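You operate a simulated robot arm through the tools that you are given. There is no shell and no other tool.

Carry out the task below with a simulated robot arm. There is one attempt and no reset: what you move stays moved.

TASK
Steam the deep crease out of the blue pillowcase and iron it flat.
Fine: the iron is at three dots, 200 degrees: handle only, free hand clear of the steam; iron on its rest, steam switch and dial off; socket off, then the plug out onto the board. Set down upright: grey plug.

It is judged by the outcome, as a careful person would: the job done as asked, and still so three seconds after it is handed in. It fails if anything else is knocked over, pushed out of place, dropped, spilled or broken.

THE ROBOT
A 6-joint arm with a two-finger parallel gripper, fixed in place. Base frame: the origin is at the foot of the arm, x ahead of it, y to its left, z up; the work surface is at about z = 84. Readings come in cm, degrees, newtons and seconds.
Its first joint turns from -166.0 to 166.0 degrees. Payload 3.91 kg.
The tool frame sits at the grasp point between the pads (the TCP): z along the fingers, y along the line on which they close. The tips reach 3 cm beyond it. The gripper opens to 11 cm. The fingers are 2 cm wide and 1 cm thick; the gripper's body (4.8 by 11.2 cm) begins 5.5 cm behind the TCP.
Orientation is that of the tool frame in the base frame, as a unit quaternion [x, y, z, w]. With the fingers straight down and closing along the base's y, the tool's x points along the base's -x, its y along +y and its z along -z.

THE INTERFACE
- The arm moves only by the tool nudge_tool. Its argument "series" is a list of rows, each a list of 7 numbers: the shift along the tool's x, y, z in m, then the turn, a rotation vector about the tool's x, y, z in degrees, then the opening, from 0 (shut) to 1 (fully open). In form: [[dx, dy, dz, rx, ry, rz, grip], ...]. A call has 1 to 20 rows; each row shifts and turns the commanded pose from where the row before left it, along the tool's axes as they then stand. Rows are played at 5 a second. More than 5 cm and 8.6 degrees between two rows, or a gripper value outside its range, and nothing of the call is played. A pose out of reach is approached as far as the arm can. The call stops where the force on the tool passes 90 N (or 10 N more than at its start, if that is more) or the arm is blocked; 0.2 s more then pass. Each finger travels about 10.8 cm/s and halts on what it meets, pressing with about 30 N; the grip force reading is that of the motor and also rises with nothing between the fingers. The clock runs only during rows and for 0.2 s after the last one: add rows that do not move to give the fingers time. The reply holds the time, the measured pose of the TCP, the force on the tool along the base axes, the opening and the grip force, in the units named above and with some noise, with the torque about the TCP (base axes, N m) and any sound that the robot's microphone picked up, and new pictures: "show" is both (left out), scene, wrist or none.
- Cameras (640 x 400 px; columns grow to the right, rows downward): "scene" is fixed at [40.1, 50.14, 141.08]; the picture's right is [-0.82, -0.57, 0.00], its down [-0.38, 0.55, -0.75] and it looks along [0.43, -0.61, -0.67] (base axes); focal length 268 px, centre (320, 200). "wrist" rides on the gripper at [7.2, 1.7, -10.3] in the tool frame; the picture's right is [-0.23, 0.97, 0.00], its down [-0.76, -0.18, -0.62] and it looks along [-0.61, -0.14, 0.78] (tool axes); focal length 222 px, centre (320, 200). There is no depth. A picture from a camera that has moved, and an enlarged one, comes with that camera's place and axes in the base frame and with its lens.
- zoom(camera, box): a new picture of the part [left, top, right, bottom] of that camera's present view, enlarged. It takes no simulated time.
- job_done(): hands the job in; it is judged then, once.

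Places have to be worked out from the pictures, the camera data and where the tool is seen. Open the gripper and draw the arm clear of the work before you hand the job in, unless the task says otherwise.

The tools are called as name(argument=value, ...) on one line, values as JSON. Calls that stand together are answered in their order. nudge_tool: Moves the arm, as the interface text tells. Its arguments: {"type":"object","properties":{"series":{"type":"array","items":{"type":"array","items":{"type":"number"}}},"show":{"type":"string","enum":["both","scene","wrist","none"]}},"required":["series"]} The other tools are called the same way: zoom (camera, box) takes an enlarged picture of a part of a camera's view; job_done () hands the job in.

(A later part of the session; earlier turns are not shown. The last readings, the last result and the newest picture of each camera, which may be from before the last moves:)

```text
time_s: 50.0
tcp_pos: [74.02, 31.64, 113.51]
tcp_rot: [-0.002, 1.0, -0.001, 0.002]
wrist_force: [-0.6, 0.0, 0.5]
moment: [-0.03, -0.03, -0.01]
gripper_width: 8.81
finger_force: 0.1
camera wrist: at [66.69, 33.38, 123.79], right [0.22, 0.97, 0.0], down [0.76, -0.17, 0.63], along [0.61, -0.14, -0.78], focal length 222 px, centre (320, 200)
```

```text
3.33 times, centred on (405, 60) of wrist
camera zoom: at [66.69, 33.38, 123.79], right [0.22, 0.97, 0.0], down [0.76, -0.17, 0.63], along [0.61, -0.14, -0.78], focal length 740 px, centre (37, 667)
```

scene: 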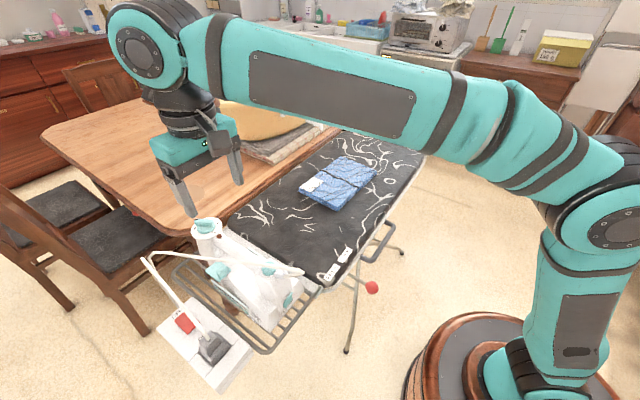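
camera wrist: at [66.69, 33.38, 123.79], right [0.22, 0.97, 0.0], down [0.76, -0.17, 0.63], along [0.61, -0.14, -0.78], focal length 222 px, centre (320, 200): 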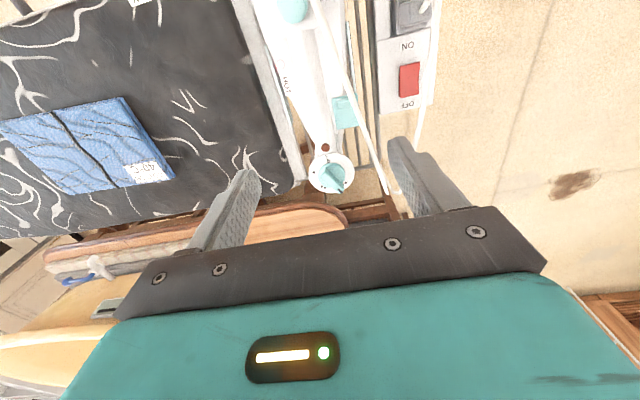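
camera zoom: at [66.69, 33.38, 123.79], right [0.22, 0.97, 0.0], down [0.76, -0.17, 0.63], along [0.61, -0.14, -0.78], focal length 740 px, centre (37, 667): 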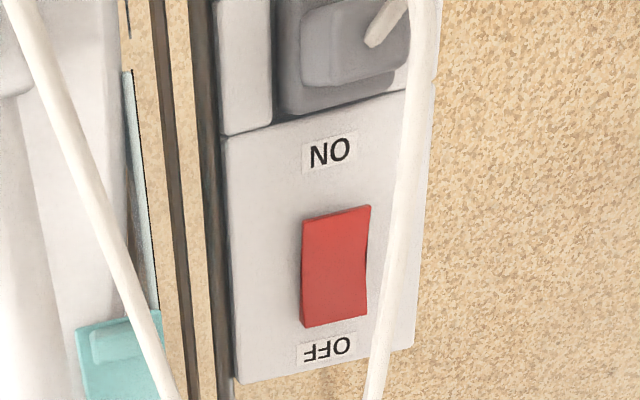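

The HOT lamp is still lit. The handle runs along x at y≈31.2, with its centre at z≈94.8, and the cord strand passes at y≈36. I'll narrow the opening to about 4.6 cm so the fingers clear the cord, and descend to z≈100 to check centring.

nudge_tool(series=[[0, -0.003, 0.03, 0, 0, 0, 0.42], [0, 0, 0.04, 0, 0, 0, 0.42], [0, 0, 0.04, 0, 0, 0, 0.42], [0, 0, 0.02, 0, 0, 0, 0.42], [0, 0, 0, 0, 0, 0, 0.42]], show="both")

zoom(camera="wrist", box=[210, 60, 430, 220])

zoom(camera="scene", box=[170, 190, 310, 310])

```text
time_s: 51.2
tcp_pos: [74.11, 31.46, 100.7]
tcp_rot: [-0.002, 1.0, -0.001, 0.002]
wrist_force: [0.1, -0.2, -0.3]
moment: [-0.03, 0.0, -0.01]
gripper_width: 4.64
finger_force: 0.0
camera wrist: at [66.79, 33.12, 110.95], right [0.22, 0.97, 0.0], down [0.76, -0.17, 0.63], along [0.61, -0.14, -0.78], focal length 222 px, centre (320, 200)
```

scene: 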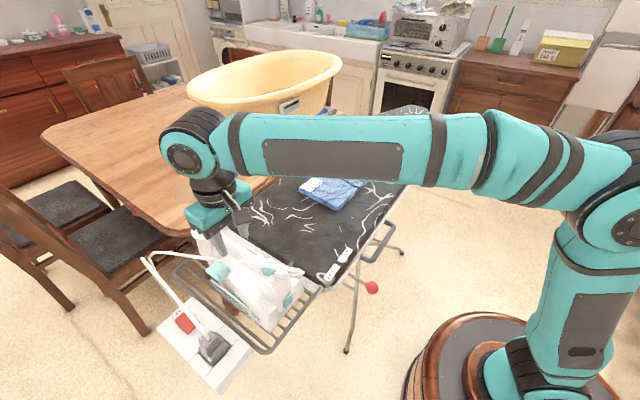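
wrist: 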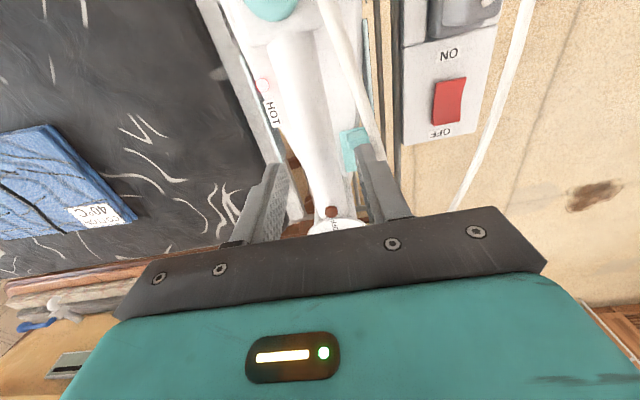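

```text
2.50 times, centred on (320, 140) of wrist
camera zoom: at [66.79, 33.12, 110.95], right [0.22, 0.97, 0.0], down [0.76, -0.17, 0.63], along [0.61, -0.14, -0.78], focal length 555 px, centre (320, 350)
```

zoom: 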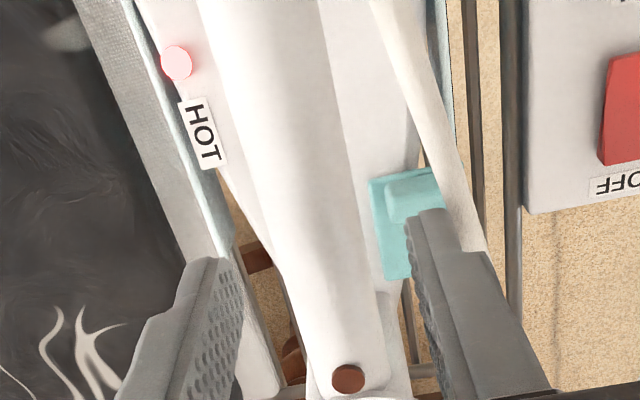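

```text
3.33 times, centred on (240, 250) of scene
camera zoom: at [40.1, 50.14, 141.08], right [-0.82, -0.57, 0.0], down [-0.38, 0.55, -0.75], along [0.43, -0.61, -0.67], focal length 894 px, centre (587, 33)
```

zoom: 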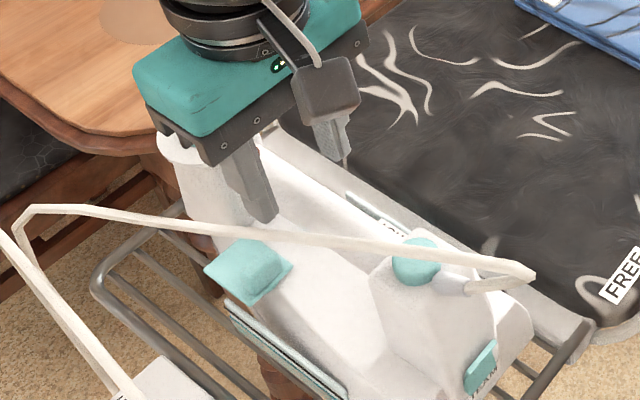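

From the calibrated view the handle centre is at y≈31.15 and 3.35 cm wide, and the cord clears the +y finger by about 0.6 cm. I'll shift 0.3 cm in −y and descend to TCP z≈95, watching for contact.

nudge_tool(series=[[0, -0.003, 0.01, 0, 0, 0, 0.42], [0, 0, 0.02, 0, 0, 0, 0.42], [0, 0, 0.015, 0, 0, 0, 0.42], [0, 0, 0.012, 0, 0, 0, 0.42], [0, 0, 0, 0, 0, 0, 0.42]], show="both")

zoom(camera="wrist", box=[210, 60, 430, 220])

zoom(camera="scene", box=[170, 190, 310, 310])

```text
time_s: 52.4
tcp_pos: [74.06, 31.14, 94.96]
tcp_rot: [-0.002, 1.0, 0.0, 0.002]
wrist_force: [-0.7, -0.2, 0.4]
moment: [0.01, 0.05, -0.02]
gripper_width: 4.63
finger_force: 0.0
camera wrist: at [66.76, 32.96, 105.27], right [0.22, 0.97, 0.0], down [0.76, -0.17, 0.63], along [0.61, -0.14, -0.78], focal length 222 px, centre (320, 200)
```

scene: 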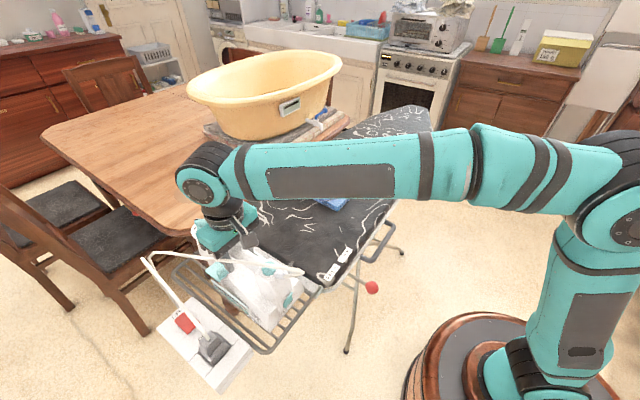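
wrist: 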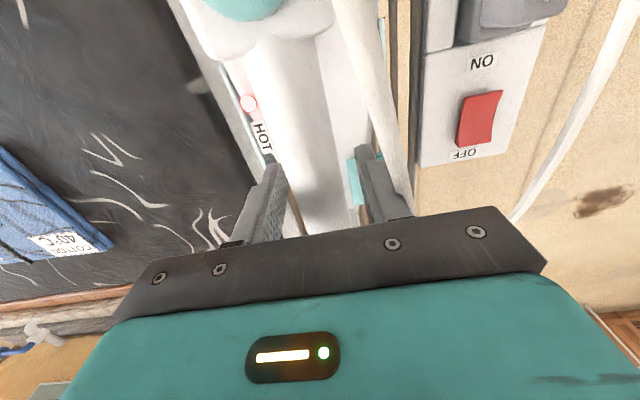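

```text
2.50 times, centred on (320, 140) of wrist
camera zoom: at [66.76, 32.96, 105.27], right [0.22, 0.97, 0.0], down [0.76, -0.17, 0.63], along [0.61, -0.14, -0.78], focal length 555 px, centre (320, 350)
```

zoom: 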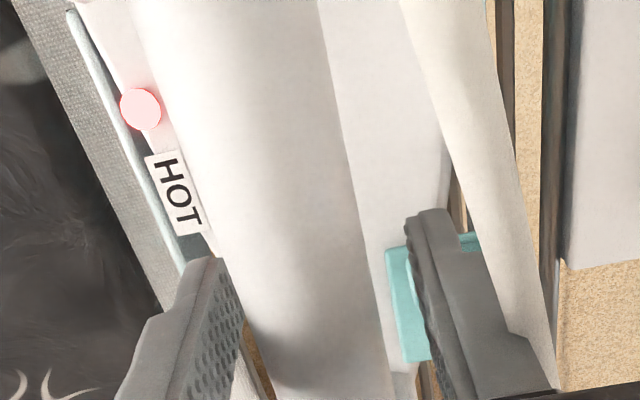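

```text
3.33 times, centred on (240, 250) of scene
camera zoom: at [40.1, 50.14, 141.08], right [-0.82, -0.57, 0.0], down [-0.38, 0.55, -0.75], along [0.43, -0.61, -0.67], focal length 894 px, centre (587, 33)
```

zoom: 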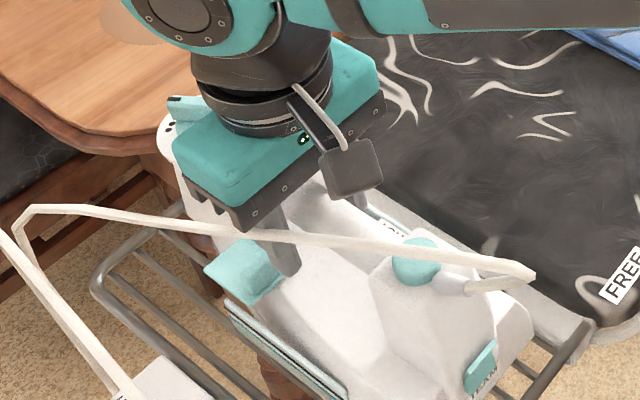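

The fingers straddle the handle with the cord outside and no contact forces. I'll close on the handle.

nudge_tool(series=[[0, 0, 0, 0, 0, 0, 0.34], [0, 0, 0, 0, 0, 0, 0.31], [0, 0, 0, 0, 0, 0, 0.28], [0, 0, 0, 0, 0, 0, 0.2], [0, 0, 0, 0, 0, 0, 0.1], [0, 0, 0, 0, 0, 0, 0], [0, 0, 0, 0, 0, 0, 0]], show="both")

zoom(camera="wrist", box=[210, 60, 430, 220])

```text
time_s: 54.0
tcp_pos: [74.11, 31.12, 94.94]
tcp_rot: [-0.001, 1.0, 0.0, 0.001]
wrist_force: [-1.0, -5.1, 0.6]
moment: [-0.16, 0.16, 0.0]
gripper_width: 2.84
finger_force: 29.6
camera wrist: at [66.77, 32.92, 105.28], right [0.22, 0.97, 0.0], down [0.76, -0.17, 0.63], along [0.61, -0.14, -0.78], focal length 222 px, centre (320, 200)
```

scene: 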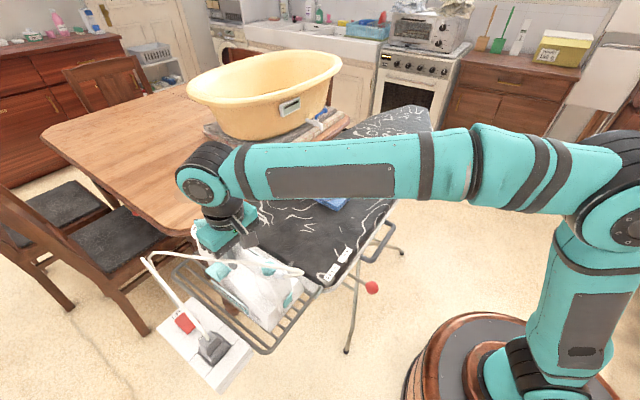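
wrist: 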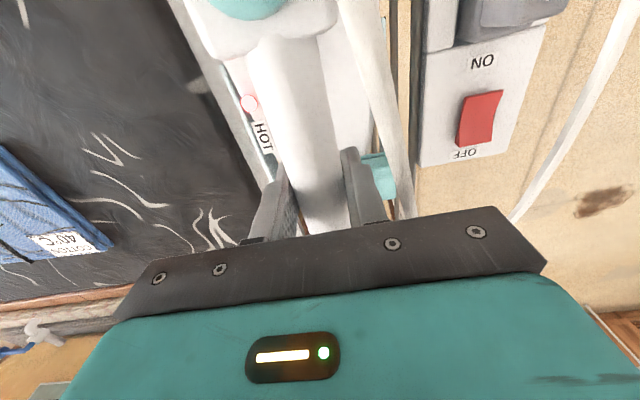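

```text
2.50 times, centred on (320, 140) of wrist
camera zoom: at [66.77, 32.92, 105.28], right [0.22, 0.97, 0.0], down [0.76, -0.17, 0.63], along [0.61, -0.14, -0.78], focal length 555 px, centre (320, 350)
```

zoom: 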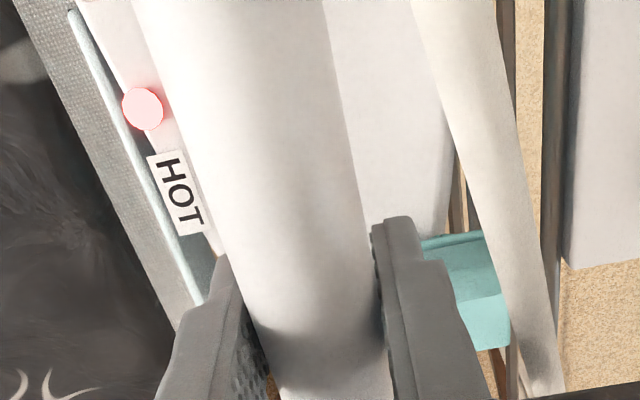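

The handle is held at 2.84 cm width with full grip force. I'll lift straight up 3 cm slowly and check that the iron comes up level.

nudge_tool(series=[[0, 0, -0.005, 0, 0, 0, 0], [0, 0, -0.008, 0, 0, 0, 0], [0, 0, -0.008, 0, 0, 0, 0], [0, 0, -0.009, 0, 0, 0, 0], [0, 0, 0, 0, 0, 0, 0]], show="both")

zoom(camera="scene", box=[150, 190, 320, 340])

```text
time_s: 55.2
tcp_pos: [74.27, 31.33, 97.69]
tcp_rot: [-0.002, 1.0, -0.001, 0.001]
wrist_force: [0.6, -0.2, -10.6]
moment: [0.0, 0.09, -0.01]
gripper_width: 2.86
finger_force: 29.8
camera wrist: at [66.83, 32.93, 108.16], right [0.22, 0.97, 0.0], down [0.76, -0.17, 0.63], along [0.61, -0.14, -0.78], focal length 222 px, centre (320, 200)
```

scene: 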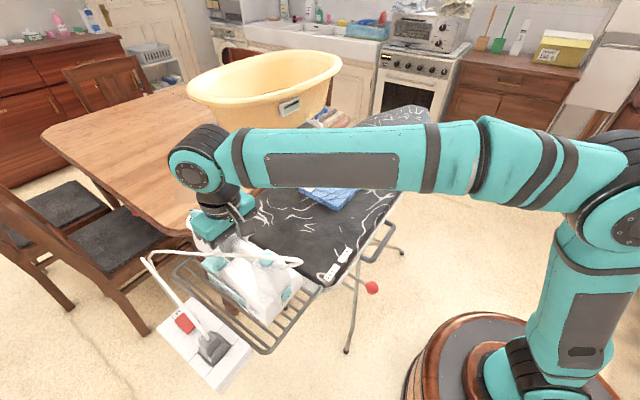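
wrist: 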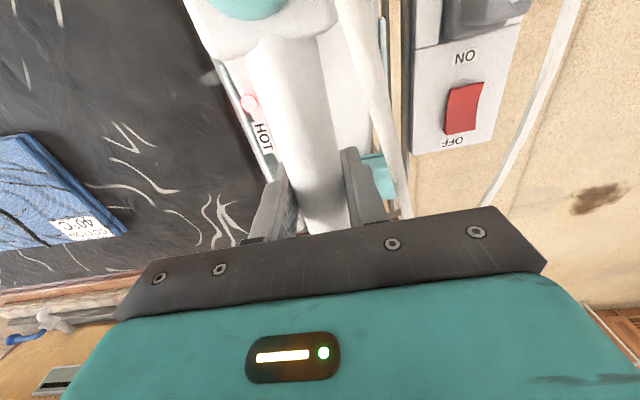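

```text
2.67 times, centred on (235, 265) of scene
camera zoom: at [40.1, 50.14, 141.08], right [-0.82, -0.57, 0.0], down [-0.38, 0.55, -0.75], along [0.43, -0.61, -0.67], focal length 715 px, centre (547, 27)
```

zoom: 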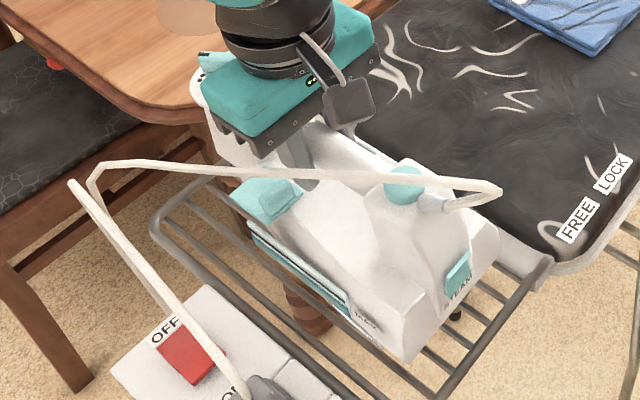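

The iron lifts level, weighing about 10.6 N with its centre of mass within 1 cm of the grip. I'll raise it another 4 cm and carry it slowly in −y over the board, checking the cord halfway.

nudge_tool(series=[[0, 0, -0.015, 0, 0, 0, 0], [0, 0, -0.02, 0, 0, 0, 0], [0, 0, -0.01, 0, 0, 0, 0], [0, -0.01, 0, 0, 0, 0, 0], [0, -0.02, 0, 0, 0, 0, 0], [0, -0.02, 0, 0, 0, 0, 0], [0, -0.02, 0, 0, 0, 0, 0], [0, -0.02, 0, 0, 0, 0, 0], [0, -0.02, 0, 0, 0, 0, 0], [0, -0.02, 0, 0, 0, 0, 0], [0, -0.02, 0, 0, 0, 0, 0], [0, -0.02, 0, 0, 0, 0, 0], [0, -0.02, 0, 0, 0, 0, 0], [0, -0.01, 0, 0, 0, 0, 0], [0, 0, 0, 0, 0, 0, 0]], show="both")

zoom(camera="scene", box=[150, 130, 400, 380])

```text
time_s: 58.4
tcp_pos: [74.21, 11.18, 102.47]
tcp_rot: [-0.001, 1.0, -0.001, 0.0]
wrist_force: [-0.4, 0.4, -11.1]
moment: [0.01, 0.05, 0.04]
gripper_width: 2.85
finger_force: 29.9
camera wrist: at [66.91, 12.99, 112.75], right [0.22, 0.97, 0.0], down [0.76, -0.17, 0.63], along [0.61, -0.14, -0.78], focal length 222 px, centre (320, 200)
```

scene: 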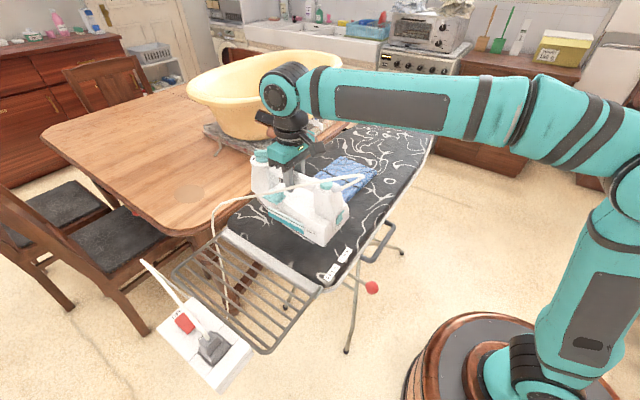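
wrist: 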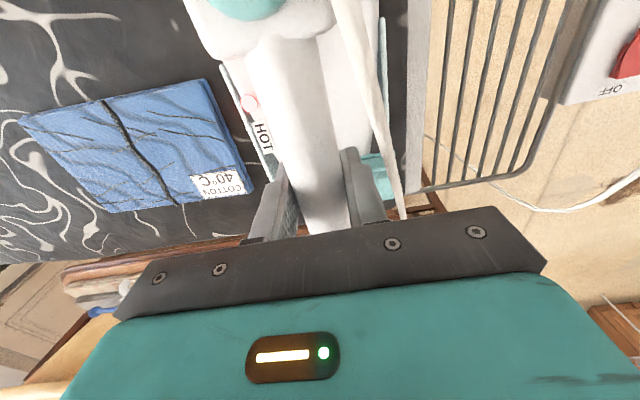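

```text
1.60 times, centred on (275, 255) of scene
camera zoom: at [40.1, 50.14, 141.08], right [-0.82, -0.57, 0.0], down [-0.38, 0.55, -0.75], along [0.43, -0.61, -0.67], focal length 429 px, centre (392, 112)
```

zoom: 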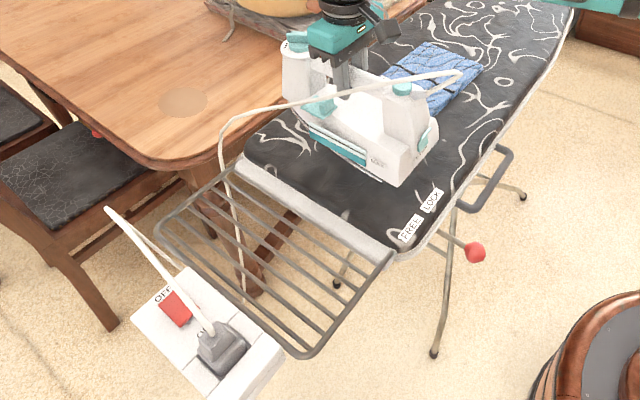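

The cord is trailing freely with plenty of slack and the pillowcase is undisturbed. The crease runs from about [68, -12.5] to [83.9, -13.7], so I'll carry the iron on to hover at [75.5, -13.3].

nudge_tool(series=[[0, -0.01, 0, 0, 0, 0, 0], [-0.002, -0.02, 0, 0, 0, 0, 0], [-0.002, -0.02, 0, 0, 0, 0, 0], [-0.002, -0.02, 0, 0, 0, 0, 0], [-0.002, -0.02, 0, 0, 0, 0, 0], [-0.002, -0.02, 0, 0, 0, 0, 0], [-0.002, -0.02, 0, 0, 0, 0, 0], [-0.001, -0.02, 0, 0, 0, 0, 0], [0, -0.02, 0, 0, 0, 0, 0], [0, -0.02, 0, 0, 0, 0, 0], [0, -0.02, 0, 0, 0, 0, 0], [0, -0.02, 0, 0, 0, 0, 0], [0, -0.015, 0, 0, 0, 0, 0], [0, 0, 0, 0, 0, 0, 0]], show="both")

zoom(camera="scene", box=[200, 100, 430, 330])

```text
time_s: 61.4
tcp_pos: [75.62, -13.42, 102.52]
tcp_rot: [-0.002, 1.0, 0.0, 0.0]
wrist_force: [0.0, 0.0, -10.4]
moment: [0.02, 0.07, 0.01]
gripper_width: 2.87
finger_force: 29.9
camera wrist: at [68.27, -11.63, 112.87], right [0.22, 0.97, 0.0], down [0.76, -0.17, 0.62], along [0.61, -0.14, -0.78], focal length 222 px, centre (320, 200)
```

scene: 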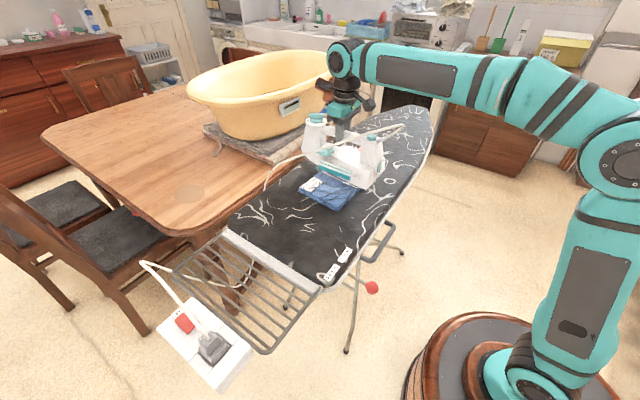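
wrist: 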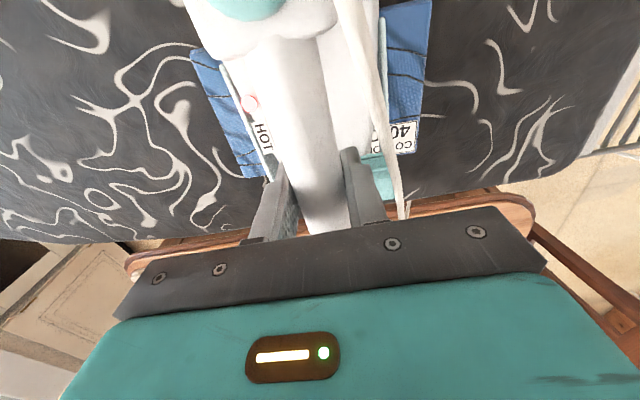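

```text
1.74 times, centred on (315, 215) of scene
camera zoom: at [40.1, 50.14, 141.08], right [-0.82, -0.57, 0.0], down [-0.38, 0.55, -0.75], along [0.43, -0.61, -0.67], focal length 466 px, centre (329, 174)
```

zoom: 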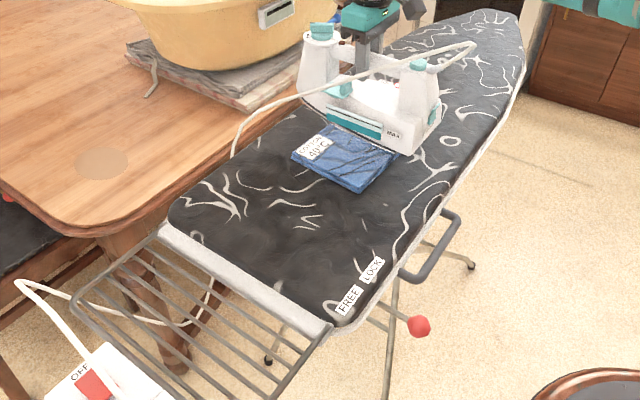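

The iron is centred over the crease with no contact. I'll lower 3 cm to hover close above the cloth and hold, watching for steam.

nudge_tool(series=[[0, 0, 0.01, 0, 0, 0, 0], [0, 0, 0.01, 0, 0, 0, 0], [0, 0, 0.01, 0, 0, 0, 0], [0, 0, 0, 0, 0, 0, 0], [0, 0, 0, 0, 0, 0, 0], [0, 0, 0, 0, 0, 0, 0], [0, 0, 0, 0, 0, 0, 0], [0, 0, 0, 0, 0, 0, 0]], show="both")

zoom(camera="scene", box=[280, 100, 420, 220])

zoom(camera="wrist", box=[150, 0, 450, 230])

```text
time_s: 63.2
tcp_pos: [75.66, -13.43, 99.46]
tcp_rot: [-0.002, 1.0, -0.001, 0.001]
wrist_force: [-0.2, 0.4, -10.8]
moment: [0.04, 0.05, 0.03]
gripper_width: 2.88
finger_force: 29.6
camera wrist: at [68.23, -11.66, 109.8], right [0.22, 0.97, 0.0], down [0.76, -0.17, 0.63], along [0.61, -0.14, -0.78], focal length 222 px, centre (320, 200)
```

scene: 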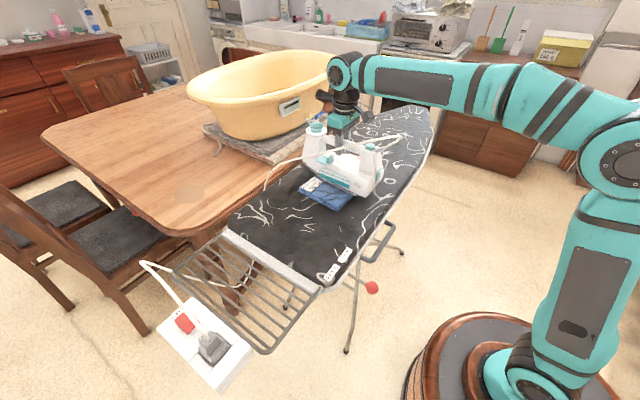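
wrist: 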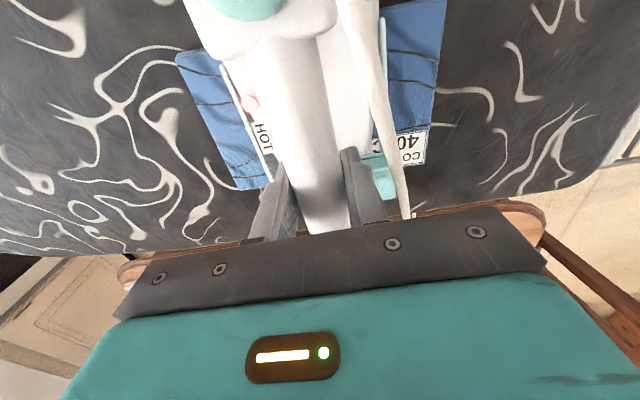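

```text
3.33 times, centred on (350, 160) of scene
camera zoom: at [40.1, 50.14, 141.08], right [-0.82, -0.57, 0.0], down [-0.38, 0.55, -0.75], along [0.43, -0.61, -0.67], focal length 894 px, centre (220, 333)
```

zoom: 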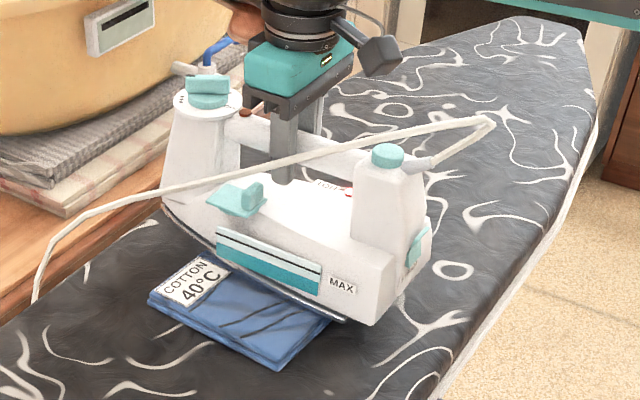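

```text
1.74 times, centred on (300, 115) of wrist
camera zoom: at [68.23, -11.66, 109.8], right [0.22, 0.97, 0.0], down [0.76, -0.17, 0.63], along [0.61, -0.14, -0.78], focal length 386 px, centre (355, 348)
```

zoom: 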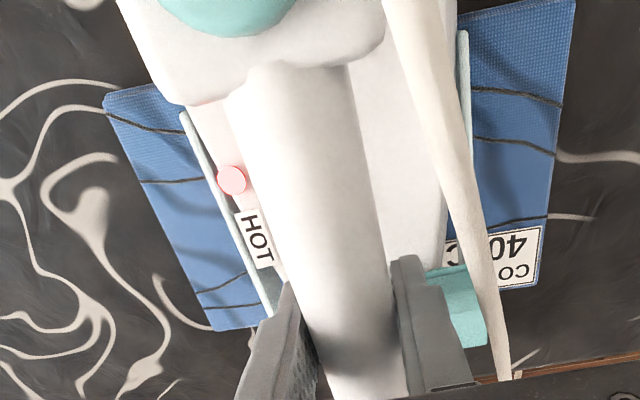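

There's no visible steam plume yet. I'll lower gently towards the cloth in small steps until the force shows contact.

nudge_tool(series=[[0, 0, 0.005, 0, 0, 0, 0], [0, 0, 0.005, 0, 0, 0, 0], [0, 0, 0, 0, 0, 0, 0]], show="none")

nudge_tool(series=[[0, 0, 0.003, 0, 0, 0, 0], [0, 0, 0, 0, 0, 0, 0]], show="none")

nudge_tool(series=[[0, 0, 0.003, 0, 0, 0, 0], [0, 0, 0, 0, 0, 0, 0]], show="scene")

zoom(camera="scene", box=[280, 100, 420, 220])

```text
time_s: 64.0
tcp_pos: [75.52, -13.36, 98.68]
tcp_rot: [-0.001, 1.0, 0.0, 0.002]
wrist_force: [2.5, -0.7, 17.2]
moment: [-0.08, 0.4, -0.01]
gripper_width: 2.87
finger_force: 30.4
```

```text
time_s: 64.6
tcp_pos: [75.58, -13.44, 98.32]
tcp_rot: [-0.001, 1.0, 0.0, 0.002]
wrist_force: [-1.2, -1.5, 23.1]
moment: [0.01, -0.01, -0.03]
gripper_width: 2.88
finger_force: 30.0
```

```text
time_s: 65.2
tcp_pos: [75.49, -13.42, 97.99]
tcp_rot: [-0.001, 1.0, 0.0, 0.003]
wrist_force: [-0.4, -1.5, 22.4]
moment: [-0.02, 0.02, 0.03]
gripper_width: 2.87
finger_force: 29.6
```

scene: 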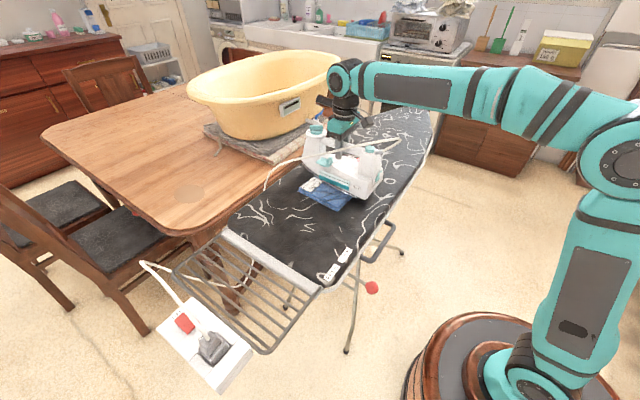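

```text
3.33 times, centred on (350, 160) of scene
camera zoom: at [40.1, 50.14, 141.08], right [-0.82, -0.57, 0.0], down [-0.38, 0.55, -0.75], along [0.43, -0.61, -0.67], focal length 894 px, centre (220, 333)
```

zoom: 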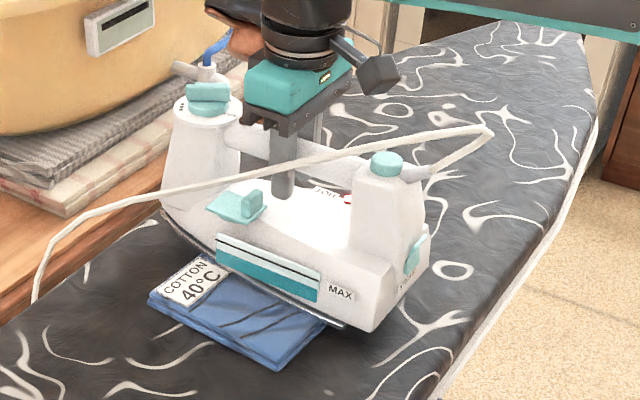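

The sole met the cloth at TCP z≈99, and the grip slid about 0.7 cm down the handle under some 22 N of pressing. I'll ease up slightly and hold with the iron resting on the crease, then check how it sits.

nudge_tool(series=[[0, 0, -0.002, 0, 0, 0, 0], [0, 0, 0, 0, 0, 0, 0], [0, 0, 0, 0, 0, 0, 0], [0, 0, 0, 0, 0, 0, 0], [0, 0, 0, 0, 0, 0, 0]], show="wrist")

zoom(camera="wrist", box=[150, 0, 450, 230])

```text
time_s: 66.4
tcp_pos: [75.77, -13.35, 97.98]
tcp_rot: [-0.002, 1.0, -0.001, 0.001]
wrist_force: [0.5, 0.2, -10.9]
moment: [0.01, 0.04, 0.01]
gripper_width: 2.89
finger_force: 30.3
camera wrist: at [68.34, -11.63, 108.3], right [0.22, 0.97, 0.0], down [0.76, -0.17, 0.62], along [0.61, -0.14, -0.78], focal length 222 px, centre (320, 200)
```

wrist: 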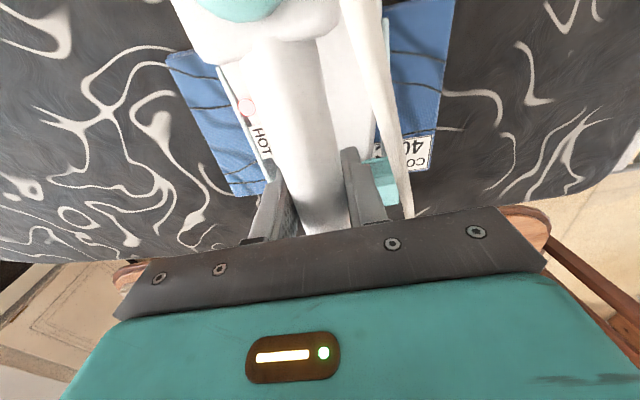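

```text
1.74 times, centred on (300, 115) of wrist
camera zoom: at [68.34, -11.63, 108.3], right [0.22, 0.97, 0.0], down [0.76, -0.17, 0.62], along [0.61, -0.14, -0.78], focal length 386 px, centre (355, 348)
```

zoom: 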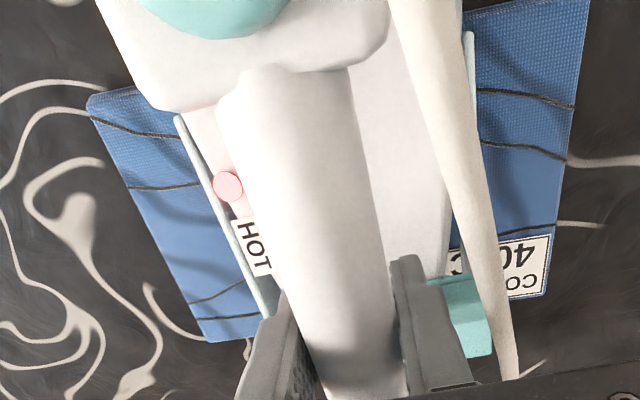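

Easing up 0.2 cm took all the press off, so the arm is stiff. I'll press again lightly, just 0.2 cm, and make a short slow stroke along the crease to see how the cloth responds.

nudge_tool(series=[[0, 0, 0.002, 0, 0, 0, 0], [0, 0, 0, 0, 0, 0, 0], [-0.003, 0, 0, 0, 0, 0, 0], [-0.004, 0, 0, 0, 0, 0, 0], [-0.004, 0, 0, 0, 0, 0, 0], [0, 0, 0, 0, 0, 0, 0]], show="wrist")

zoom(camera="scene", box=[280, 100, 420, 220])

```text
time_s: 67.8
tcp_pos: [76.7, -13.29, 98.03]
tcp_rot: [-0.002, 1.0, -0.001, 0.001]
wrist_force: [-8.7, -1.9, 16.0]
moment: [-0.04, -0.02, -0.03]
gripper_width: 2.87
finger_force: 30.5
camera wrist: at [69.29, -11.61, 108.24], right [0.22, 0.97, 0.0], down [0.76, -0.17, 0.63], along [0.61, -0.14, -0.78], focal length 222 px, centre (320, 200)
```

wrist: 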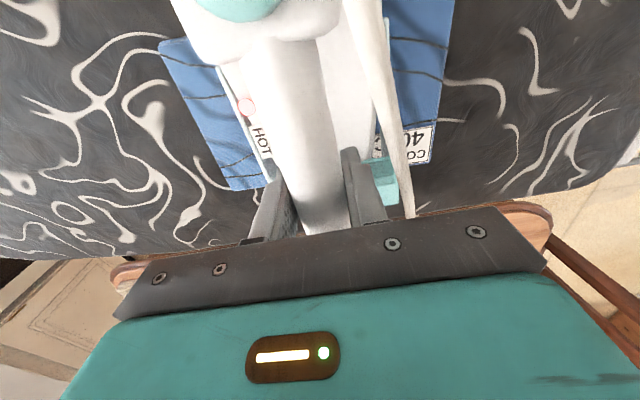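

```text
3.33 times, centred on (350, 160) of scene
camera zoom: at [40.1, 50.14, 141.08], right [-0.82, -0.57, 0.0], down [-0.38, 0.55, -0.75], along [0.43, -0.61, -0.67], focal length 894 px, centre (220, 333)
```

zoom: 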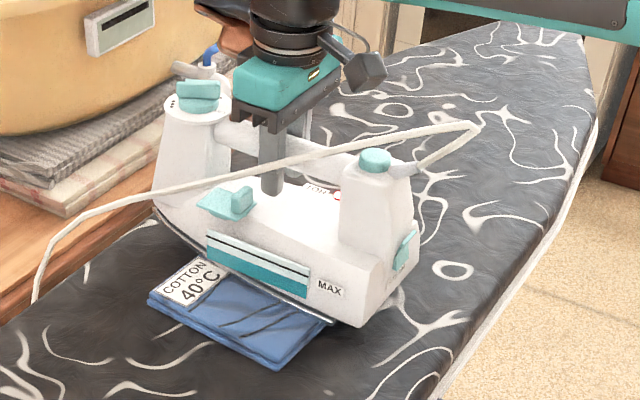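

The cloth stays put while the iron glides, with about 27 N on the crease and 9 N of drag. I'll do slow full strokes back and forth along the crease.

nudge_tool(series=[[-0.005, 0, 0, 0, 0, 0, 0], [-0.006, 0, 0, 0, 0, 0, 0], [-0.006, 0, 0, 0, 0, 0, 0], [0.005, 0, 0, 0, 0, 0, 0], [0.008, 0, 0, 0, 0, 0, 0], [0.008, 0, 0, 0, 0, 0, 0], [0.008, 0, 0, 0, 0, 0, 0], [0.008, 0, 0, 0, 0, 0, 0], [0.008, 0, 0, 0, 0, 0, 0], [0.008, 0, 0, 0, 0, 0, 0], [-0.005, 0, 0, 0, 0, 0, 0], [-0.008, 0, 0, 0, 0, 0, 0], [-0.008, 0, 0, 0, 0, 0, 0], [-0.008, 0, 0, 0, 0, 0, 0], [-0.008, 0, 0, 0, 0, 0, 0], [0, 0, 0, 0, 0, 0, 0]], show="both")

zoom(camera="scene", box=[280, 100, 420, 220])

```text
time_s: 71.2
tcp_pos: [76.76, -13.28, 97.78]
tcp_rot: [-0.002, 1.0, -0.001, 0.001]
wrist_force: [-3.6, -0.6, -0.6]
moment: [0.02, 0.19, -0.01]
gripper_width: 2.86
finger_force: 29.6
camera wrist: at [69.46, -11.62, 108.16], right [0.22, 0.97, 0.0], down [0.76, -0.17, 0.63], along [0.61, -0.14, -0.78], focal length 222 px, centre (320, 200)
```

scene: 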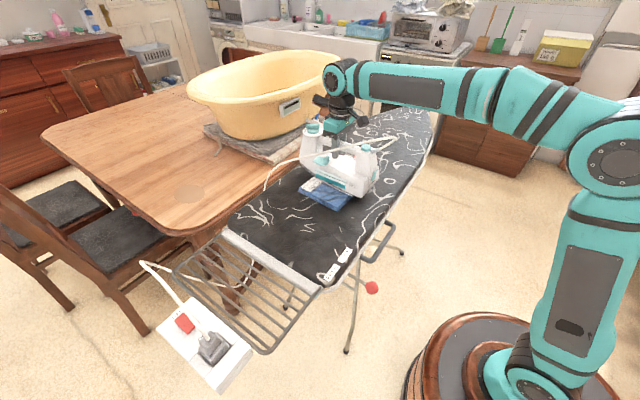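
wrist: 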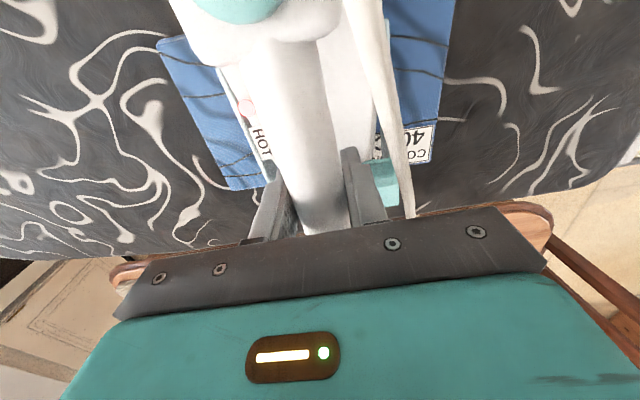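

```text
3.33 times, centred on (350, 160) of scene
camera zoom: at [40.1, 50.14, 141.08], right [-0.82, -0.57, 0.0], down [-0.38, 0.55, -0.75], along [0.43, -0.61, -0.67], focal length 894 px, centre (220, 333)
```

zoom: 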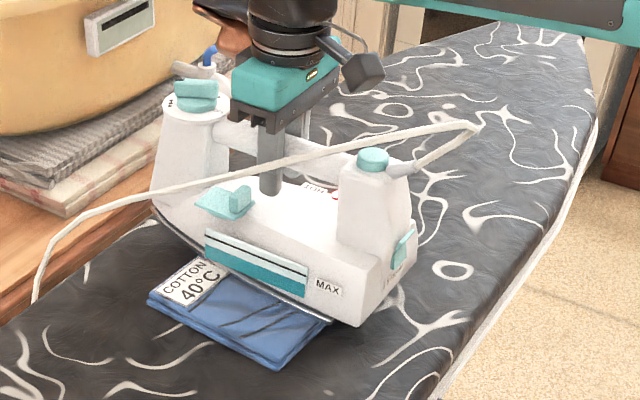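

I'll lift the iron off and swing it aside in +y to see whether the crease has gone.

nudge_tool(series=[[0, 0, -0.01, 0, 0, 0, 0], [0, 0, -0.015, 0, 0, 0, 0], [0, 0, -0.02, 0, 0, 0, 0], [0, 0.01, 0, 0, 0, 0, 0], [0, 0.02, 0, 0, 0, 0, 0], [0, 0.025, 0, 0, 0, 0, 0], [0, 0.025, 0, 0, 0, 0, 0], [0, 0.025, 0, 0, 0, 0, 0], [0, 0.025, 0, 0, 0, 0, 0], [0, 0.02, 0, 0, 0, 0, 0], [0, 0.01, 0, 0, 0, 0, 0], [0, 0, 0, 0, 0, 0, 0]], show="both")

zoom(camera="wrist", box=[60, 20, 300, 220])

zoom(camera="scene", box=[260, 110, 420, 240])

```text
time_s: 73.8
tcp_pos: [76.79, 2.52, 102.31]
tcp_rot: [-0.001, 1.0, -0.001, 0.002]
wrist_force: [-0.1, 1.1, -10.5]
moment: [-0.05, 0.1, 0.03]
gripper_width: 2.87
finger_force: 30.0
camera wrist: at [69.48, 4.31, 112.6], right [0.22, 0.97, 0.0], down [0.76, -0.17, 0.63], along [0.61, -0.14, -0.78], focal length 222 px, centre (320, 200)
```

scene: 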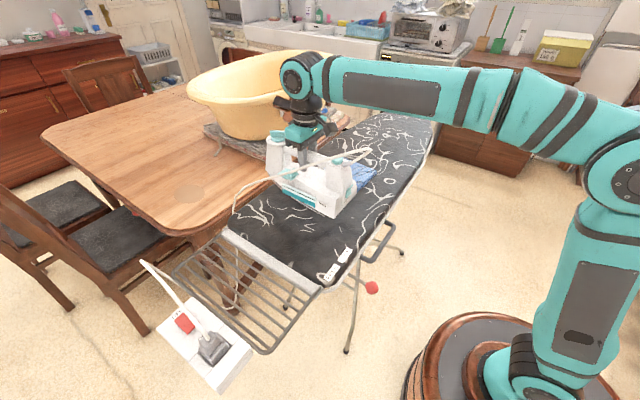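
wrist: 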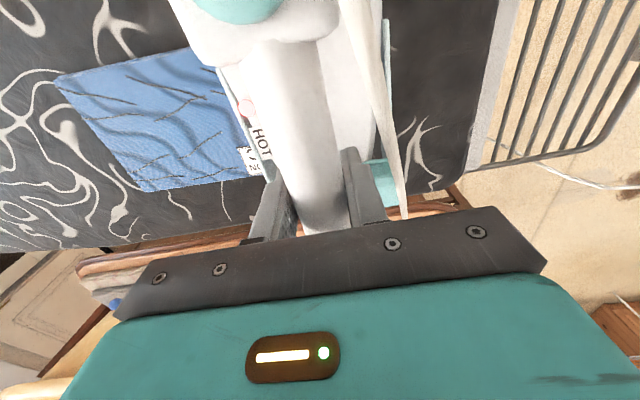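

```text
2.00 times, centred on (180, 120) of wrist
camera zoom: at [69.48, 4.31, 112.6], right [0.22, 0.97, 0.0], down [0.76, -0.17, 0.63], along [0.61, -0.14, -0.78], focal length 444 px, centre (600, 360)
```

zoom: 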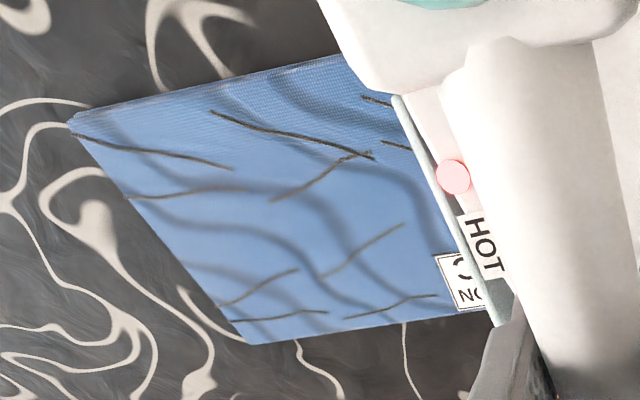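

```text
3.08 times, centred on (340, 175) of scene
camera zoom: at [40.1, 50.14, 141.08], right [-0.82, -0.57, 0.0], down [-0.38, 0.55, -0.75], along [0.43, -0.61, -0.67], focal length 825 px, centre (258, 277)
```

zoom: 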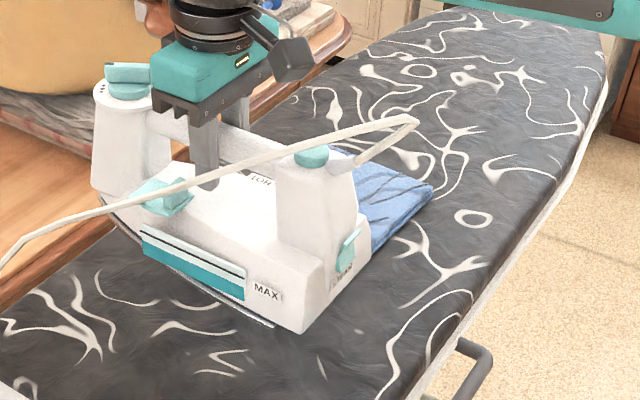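

The deep crease is gone and the cloth hasn't shifted. To iron the whole piece flat I'll give the two side areas a light pass as well, starting with the +y half at y≈−5.5.

nudge_tool(series=[[0.002, -0.015, 0, 0, 0, 0, 0], [0.003, -0.025, 0, 0, 0, 0, 0], [0.003, -0.025, 0, 0, 0, 0, 0], [0.002, -0.015, 0, 0, 0, 0, 0], [0, 0, 0.015, 0, 0, 0, 0], [0, 0, 0.015, 0, 0, 0, 0], [0, 0, 0.01, 0, 0, 0, 0], [0, 0, 0.003, 0, 0, 0, 0], [0, 0, 0, 0, 0, 0, 0]], show="none")

nudge_tool(series=[[0, 0, 0.002, 0, 0, 0, 0], [0, 0, 0, 0, 0, 0, 0]], show="scene")

```text
time_s: 75.8
tcp_pos: [75.83, -5.34, 97.97]
tcp_rot: [-0.002, 1.0, -0.001, 0.001]
wrist_force: [0.2, 0.9, -10.5]
moment: [0.01, 0.08, 0.01]
gripper_width: 2.88
finger_force: 29.7
```

```text
time_s: 76.4
tcp_pos: [75.79, -5.26, 97.79]
tcp_rot: [-0.002, 1.0, -0.001, 0.002]
wrist_force: [2.1, -0.6, -0.6]
moment: [-0.11, 0.09, 0.02]
gripper_width: 2.88
finger_force: 30.0
```

scene: 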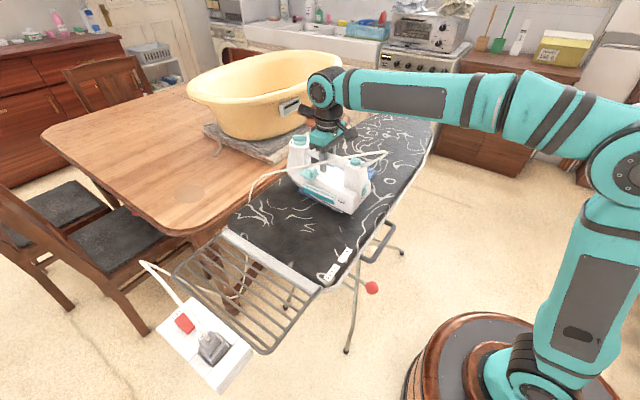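

It's in light contact, with about 10 N on the cloth. I'll press a touch more and stroke slowly along x.

nudge_tool(series=[[0, 0, 0.001, 0, 0, 0, 0], [-0.004, 0, 0, 0, 0, 0, 0], [-0.007, 0, 0, 0, 0, 0, 0], [-0.007, 0, 0, 0, 0, 0, 0], [0.004, 0, 0, 0, 0, 0, 0], [0.008, 0, 0, 0, 0, 0, 0], [0.008, 0, 0, 0, 0, 0, 0], [0.008, 0, 0, 0, 0, 0, 0], [0.008, 0, 0, 0, 0, 0, 0], [0.008, 0, 0, 0, 0, 0, 0], [-0.006, 0, 0, 0, 0, 0, 0], [-0.008, 0, 0, 0, 0, 0, 0], [-0.008, 0, 0, 0, 0, 0, 0], [0, 0, -0.01, 0, 0, 0, 0], [0, 0, -0.015, 0, 0, 0, 0], [0, 0, 0, 0, 0, 0, 0]], show="scene")

zoom(camera="scene", box=[260, 110, 420, 240])

```text
time_s: 79.8
tcp_pos: [75.37, -5.34, 100.22]
tcp_rot: [-0.002, 1.0, -0.001, 0.0]
wrist_force: [0.4, 0.4, -11.1]
moment: [-0.01, 0.06, 0.01]
gripper_width: 2.88
finger_force: 30.1
```

scene: 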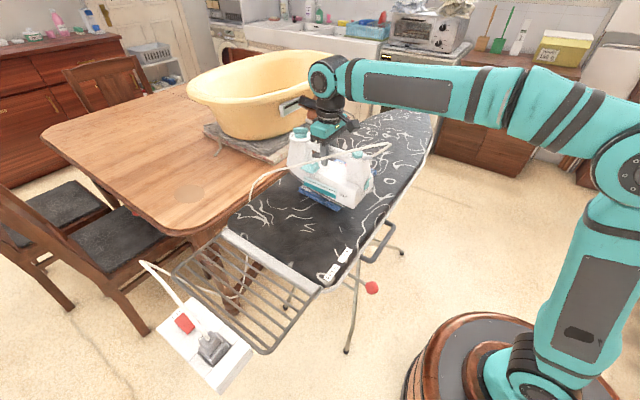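

```text
3.08 times, centred on (340, 175) of scene
camera zoom: at [40.1, 50.14, 141.08], right [-0.82, -0.57, 0.0], down [-0.38, 0.55, -0.75], along [0.43, -0.61, -0.67], focal length 825 px, centre (258, 277)
```

zoom: 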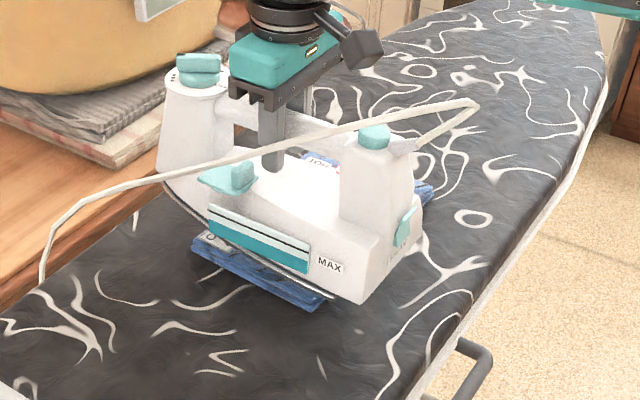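

Next is the other half: I'll move to y≈−19 and repeat the same light strokes.

nudge_tool(series=[[0, -0.012, -0.005, 0, 0, 0, 0], [0, -0.025, 0, 0, 0, 0, 0], [0, -0.025, 0, 0, 0, 0, 0], [0, -0.025, 0, 0, 0, 0, 0], [0, -0.025, 0, 0, 0, 0, 0], [0, -0.02, 0, 0, 0, 0, 0], [0, -0.005, 0.005, 0, 0, 0, 0], [0, 0, 0.015, 0, 0, 0, 0], [0, 0, 0.005, 0, 0, 0, 0], [0, 0, 0.002, 0, 0, 0, 0], [0, 0, 0, 0, 0, 0, 0]], show="none")

nudge_tool(series=[[0, 0, 0.002, 0, 0, 0, 0], [0, 0, 0, 0, 0, 0, 0]], show="scene")

```text
time_s: 82.2
tcp_pos: [75.5, -18.96, 97.92]
tcp_rot: [-0.002, 1.0, -0.001, 0.0]
wrist_force: [-0.2, 0.5, -11.1]
moment: [0.02, 0.06, 0.01]
gripper_width: 2.86
finger_force: 29.5
```

```text
time_s: 82.8
tcp_pos: [75.49, -19.1, 97.81]
tcp_rot: [-0.002, 1.0, -0.001, 0.001]
wrist_force: [0.1, -0.2, -11.4]
moment: [0.0, 0.08, 0.02]
gripper_width: 2.87
finger_force: 30.2
```

scene: 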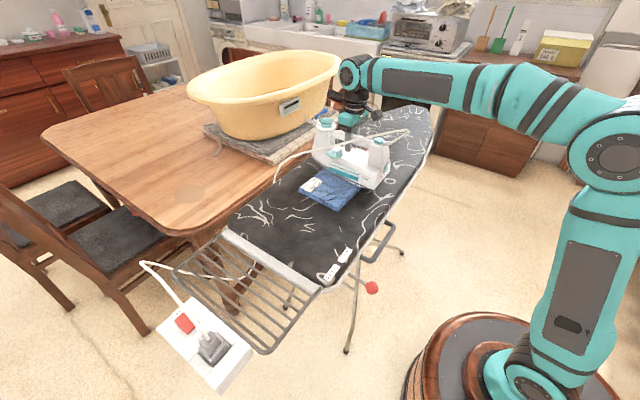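

There's no contact yet, so I'll go down a little more in millimetre steps.

nudge_tool(series=[[0, 0, 0.002, 0, 0, 0, 0], [0, 0, 0, 0, 0, 0, 0]], show="none")

nudge_tool(series=[[0, 0, 0.001, 0, 0, 0, 0], [0, 0, 0, 0, 0, 0, 0]], show="none")

```text
time_s: 83.4
tcp_pos: [75.41, -19.05, 97.7]
tcp_rot: [-0.002, 1.0, -0.001, 0.003]
wrist_force: [4.4, -1.6, 11.8]
moment: [0.06, 0.38, 0.0]
gripper_width: 2.86
finger_force: 29.6
```

```text
time_s: 84.0
tcp_pos: [75.37, -18.98, 97.57]
tcp_rot: [-0.001, 1.0, -0.001, 0.002]
wrist_force: [3.7, -2.1, 22.3]
moment: [-0.01, 0.0, -0.02]
gripper_width: 2.87
finger_force: 29.9
```

It's in firm contact now. I'll ease up a millimetre and stroke along x, then lift.

nudge_tool(series=[[0, 0, -0.001, 0, 0, 0, 0], [-0.004, 0, 0, 0, 0, 0, 0], [-0.007, 0, 0, 0, 0, 0, 0], [-0.007, 0, 0, 0, 0, 0, 0], [0.004, 0, 0, 0, 0, 0, 0], [0.008, 0, 0, 0, 0, 0, 0], [0.008, 0, 0, 0, 0, 0, 0], [0.008, 0, 0, 0, 0, 0, 0], [0.008, 0, 0, 0, 0, 0, 0], [0.008, 0, 0, 0, 0, 0, 0], [-0.006, 0, 0, 0, 0, 0, 0], [-0.008, 0, 0, 0, 0, 0, 0], [-0.008, 0, 0, 0, 0, 0, 0], [0, 0, -0.01, 0, 0, 0, 0], [0, 0, -0.02, 0, 0, 0, 0], [0, 0, -0.01, 0, 0, 0, 0], [0, 0, 0, 0, 0, 0, 0]], show="both")

zoom(camera="scene", box=[260, 110, 420, 240])

```text
time_s: 87.6
tcp_pos: [74.98, -18.98, 101.62]
tcp_rot: [-0.002, 1.0, -0.001, 0.001]
wrist_force: [-0.3, -0.3, -10.4]
moment: [-0.02, 0.08, 0.03]
gripper_width: 2.86
finger_force: 30.0
camera wrist: at [67.6, -17.24, 111.86], right [0.22, 0.97, 0.0], down [0.76, -0.17, 0.62], along [0.61, -0.14, -0.78], focal length 222 px, centre (320, 200)
```

scene: 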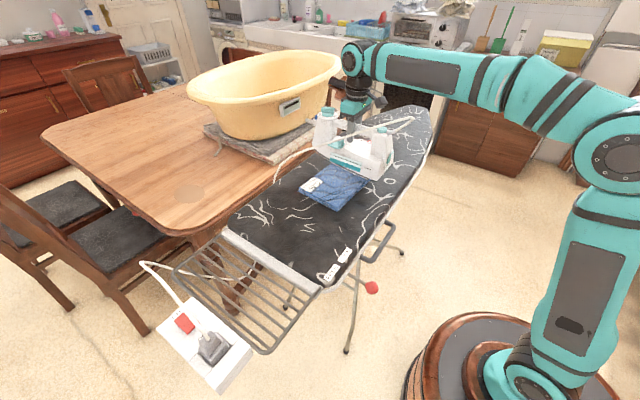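
wrist: 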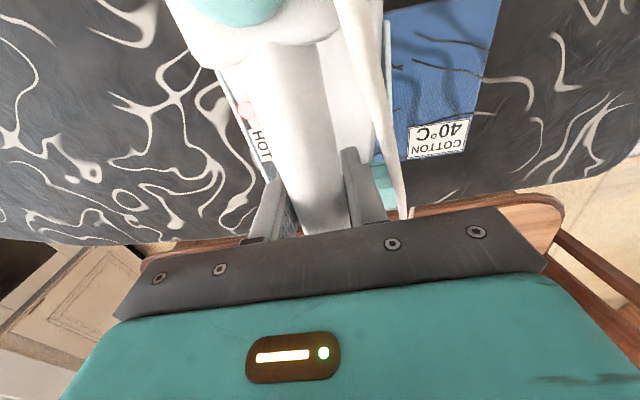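

```text
3.08 times, centred on (340, 175) of scene
camera zoom: at [40.1, 50.14, 141.08], right [-0.82, -0.57, 0.0], down [-0.38, 0.55, -0.75], along [0.43, -0.61, -0.67], focal length 825 px, centre (258, 277)
```

zoom: 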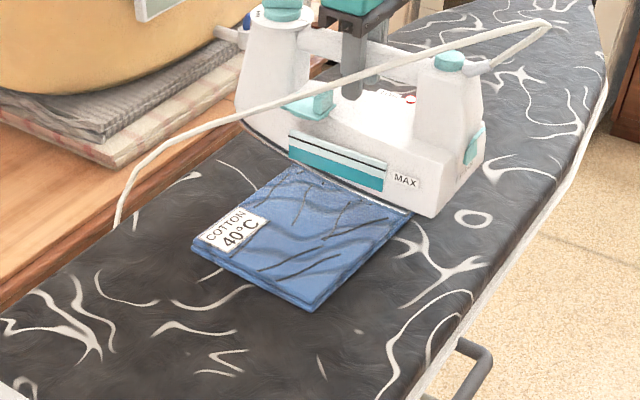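

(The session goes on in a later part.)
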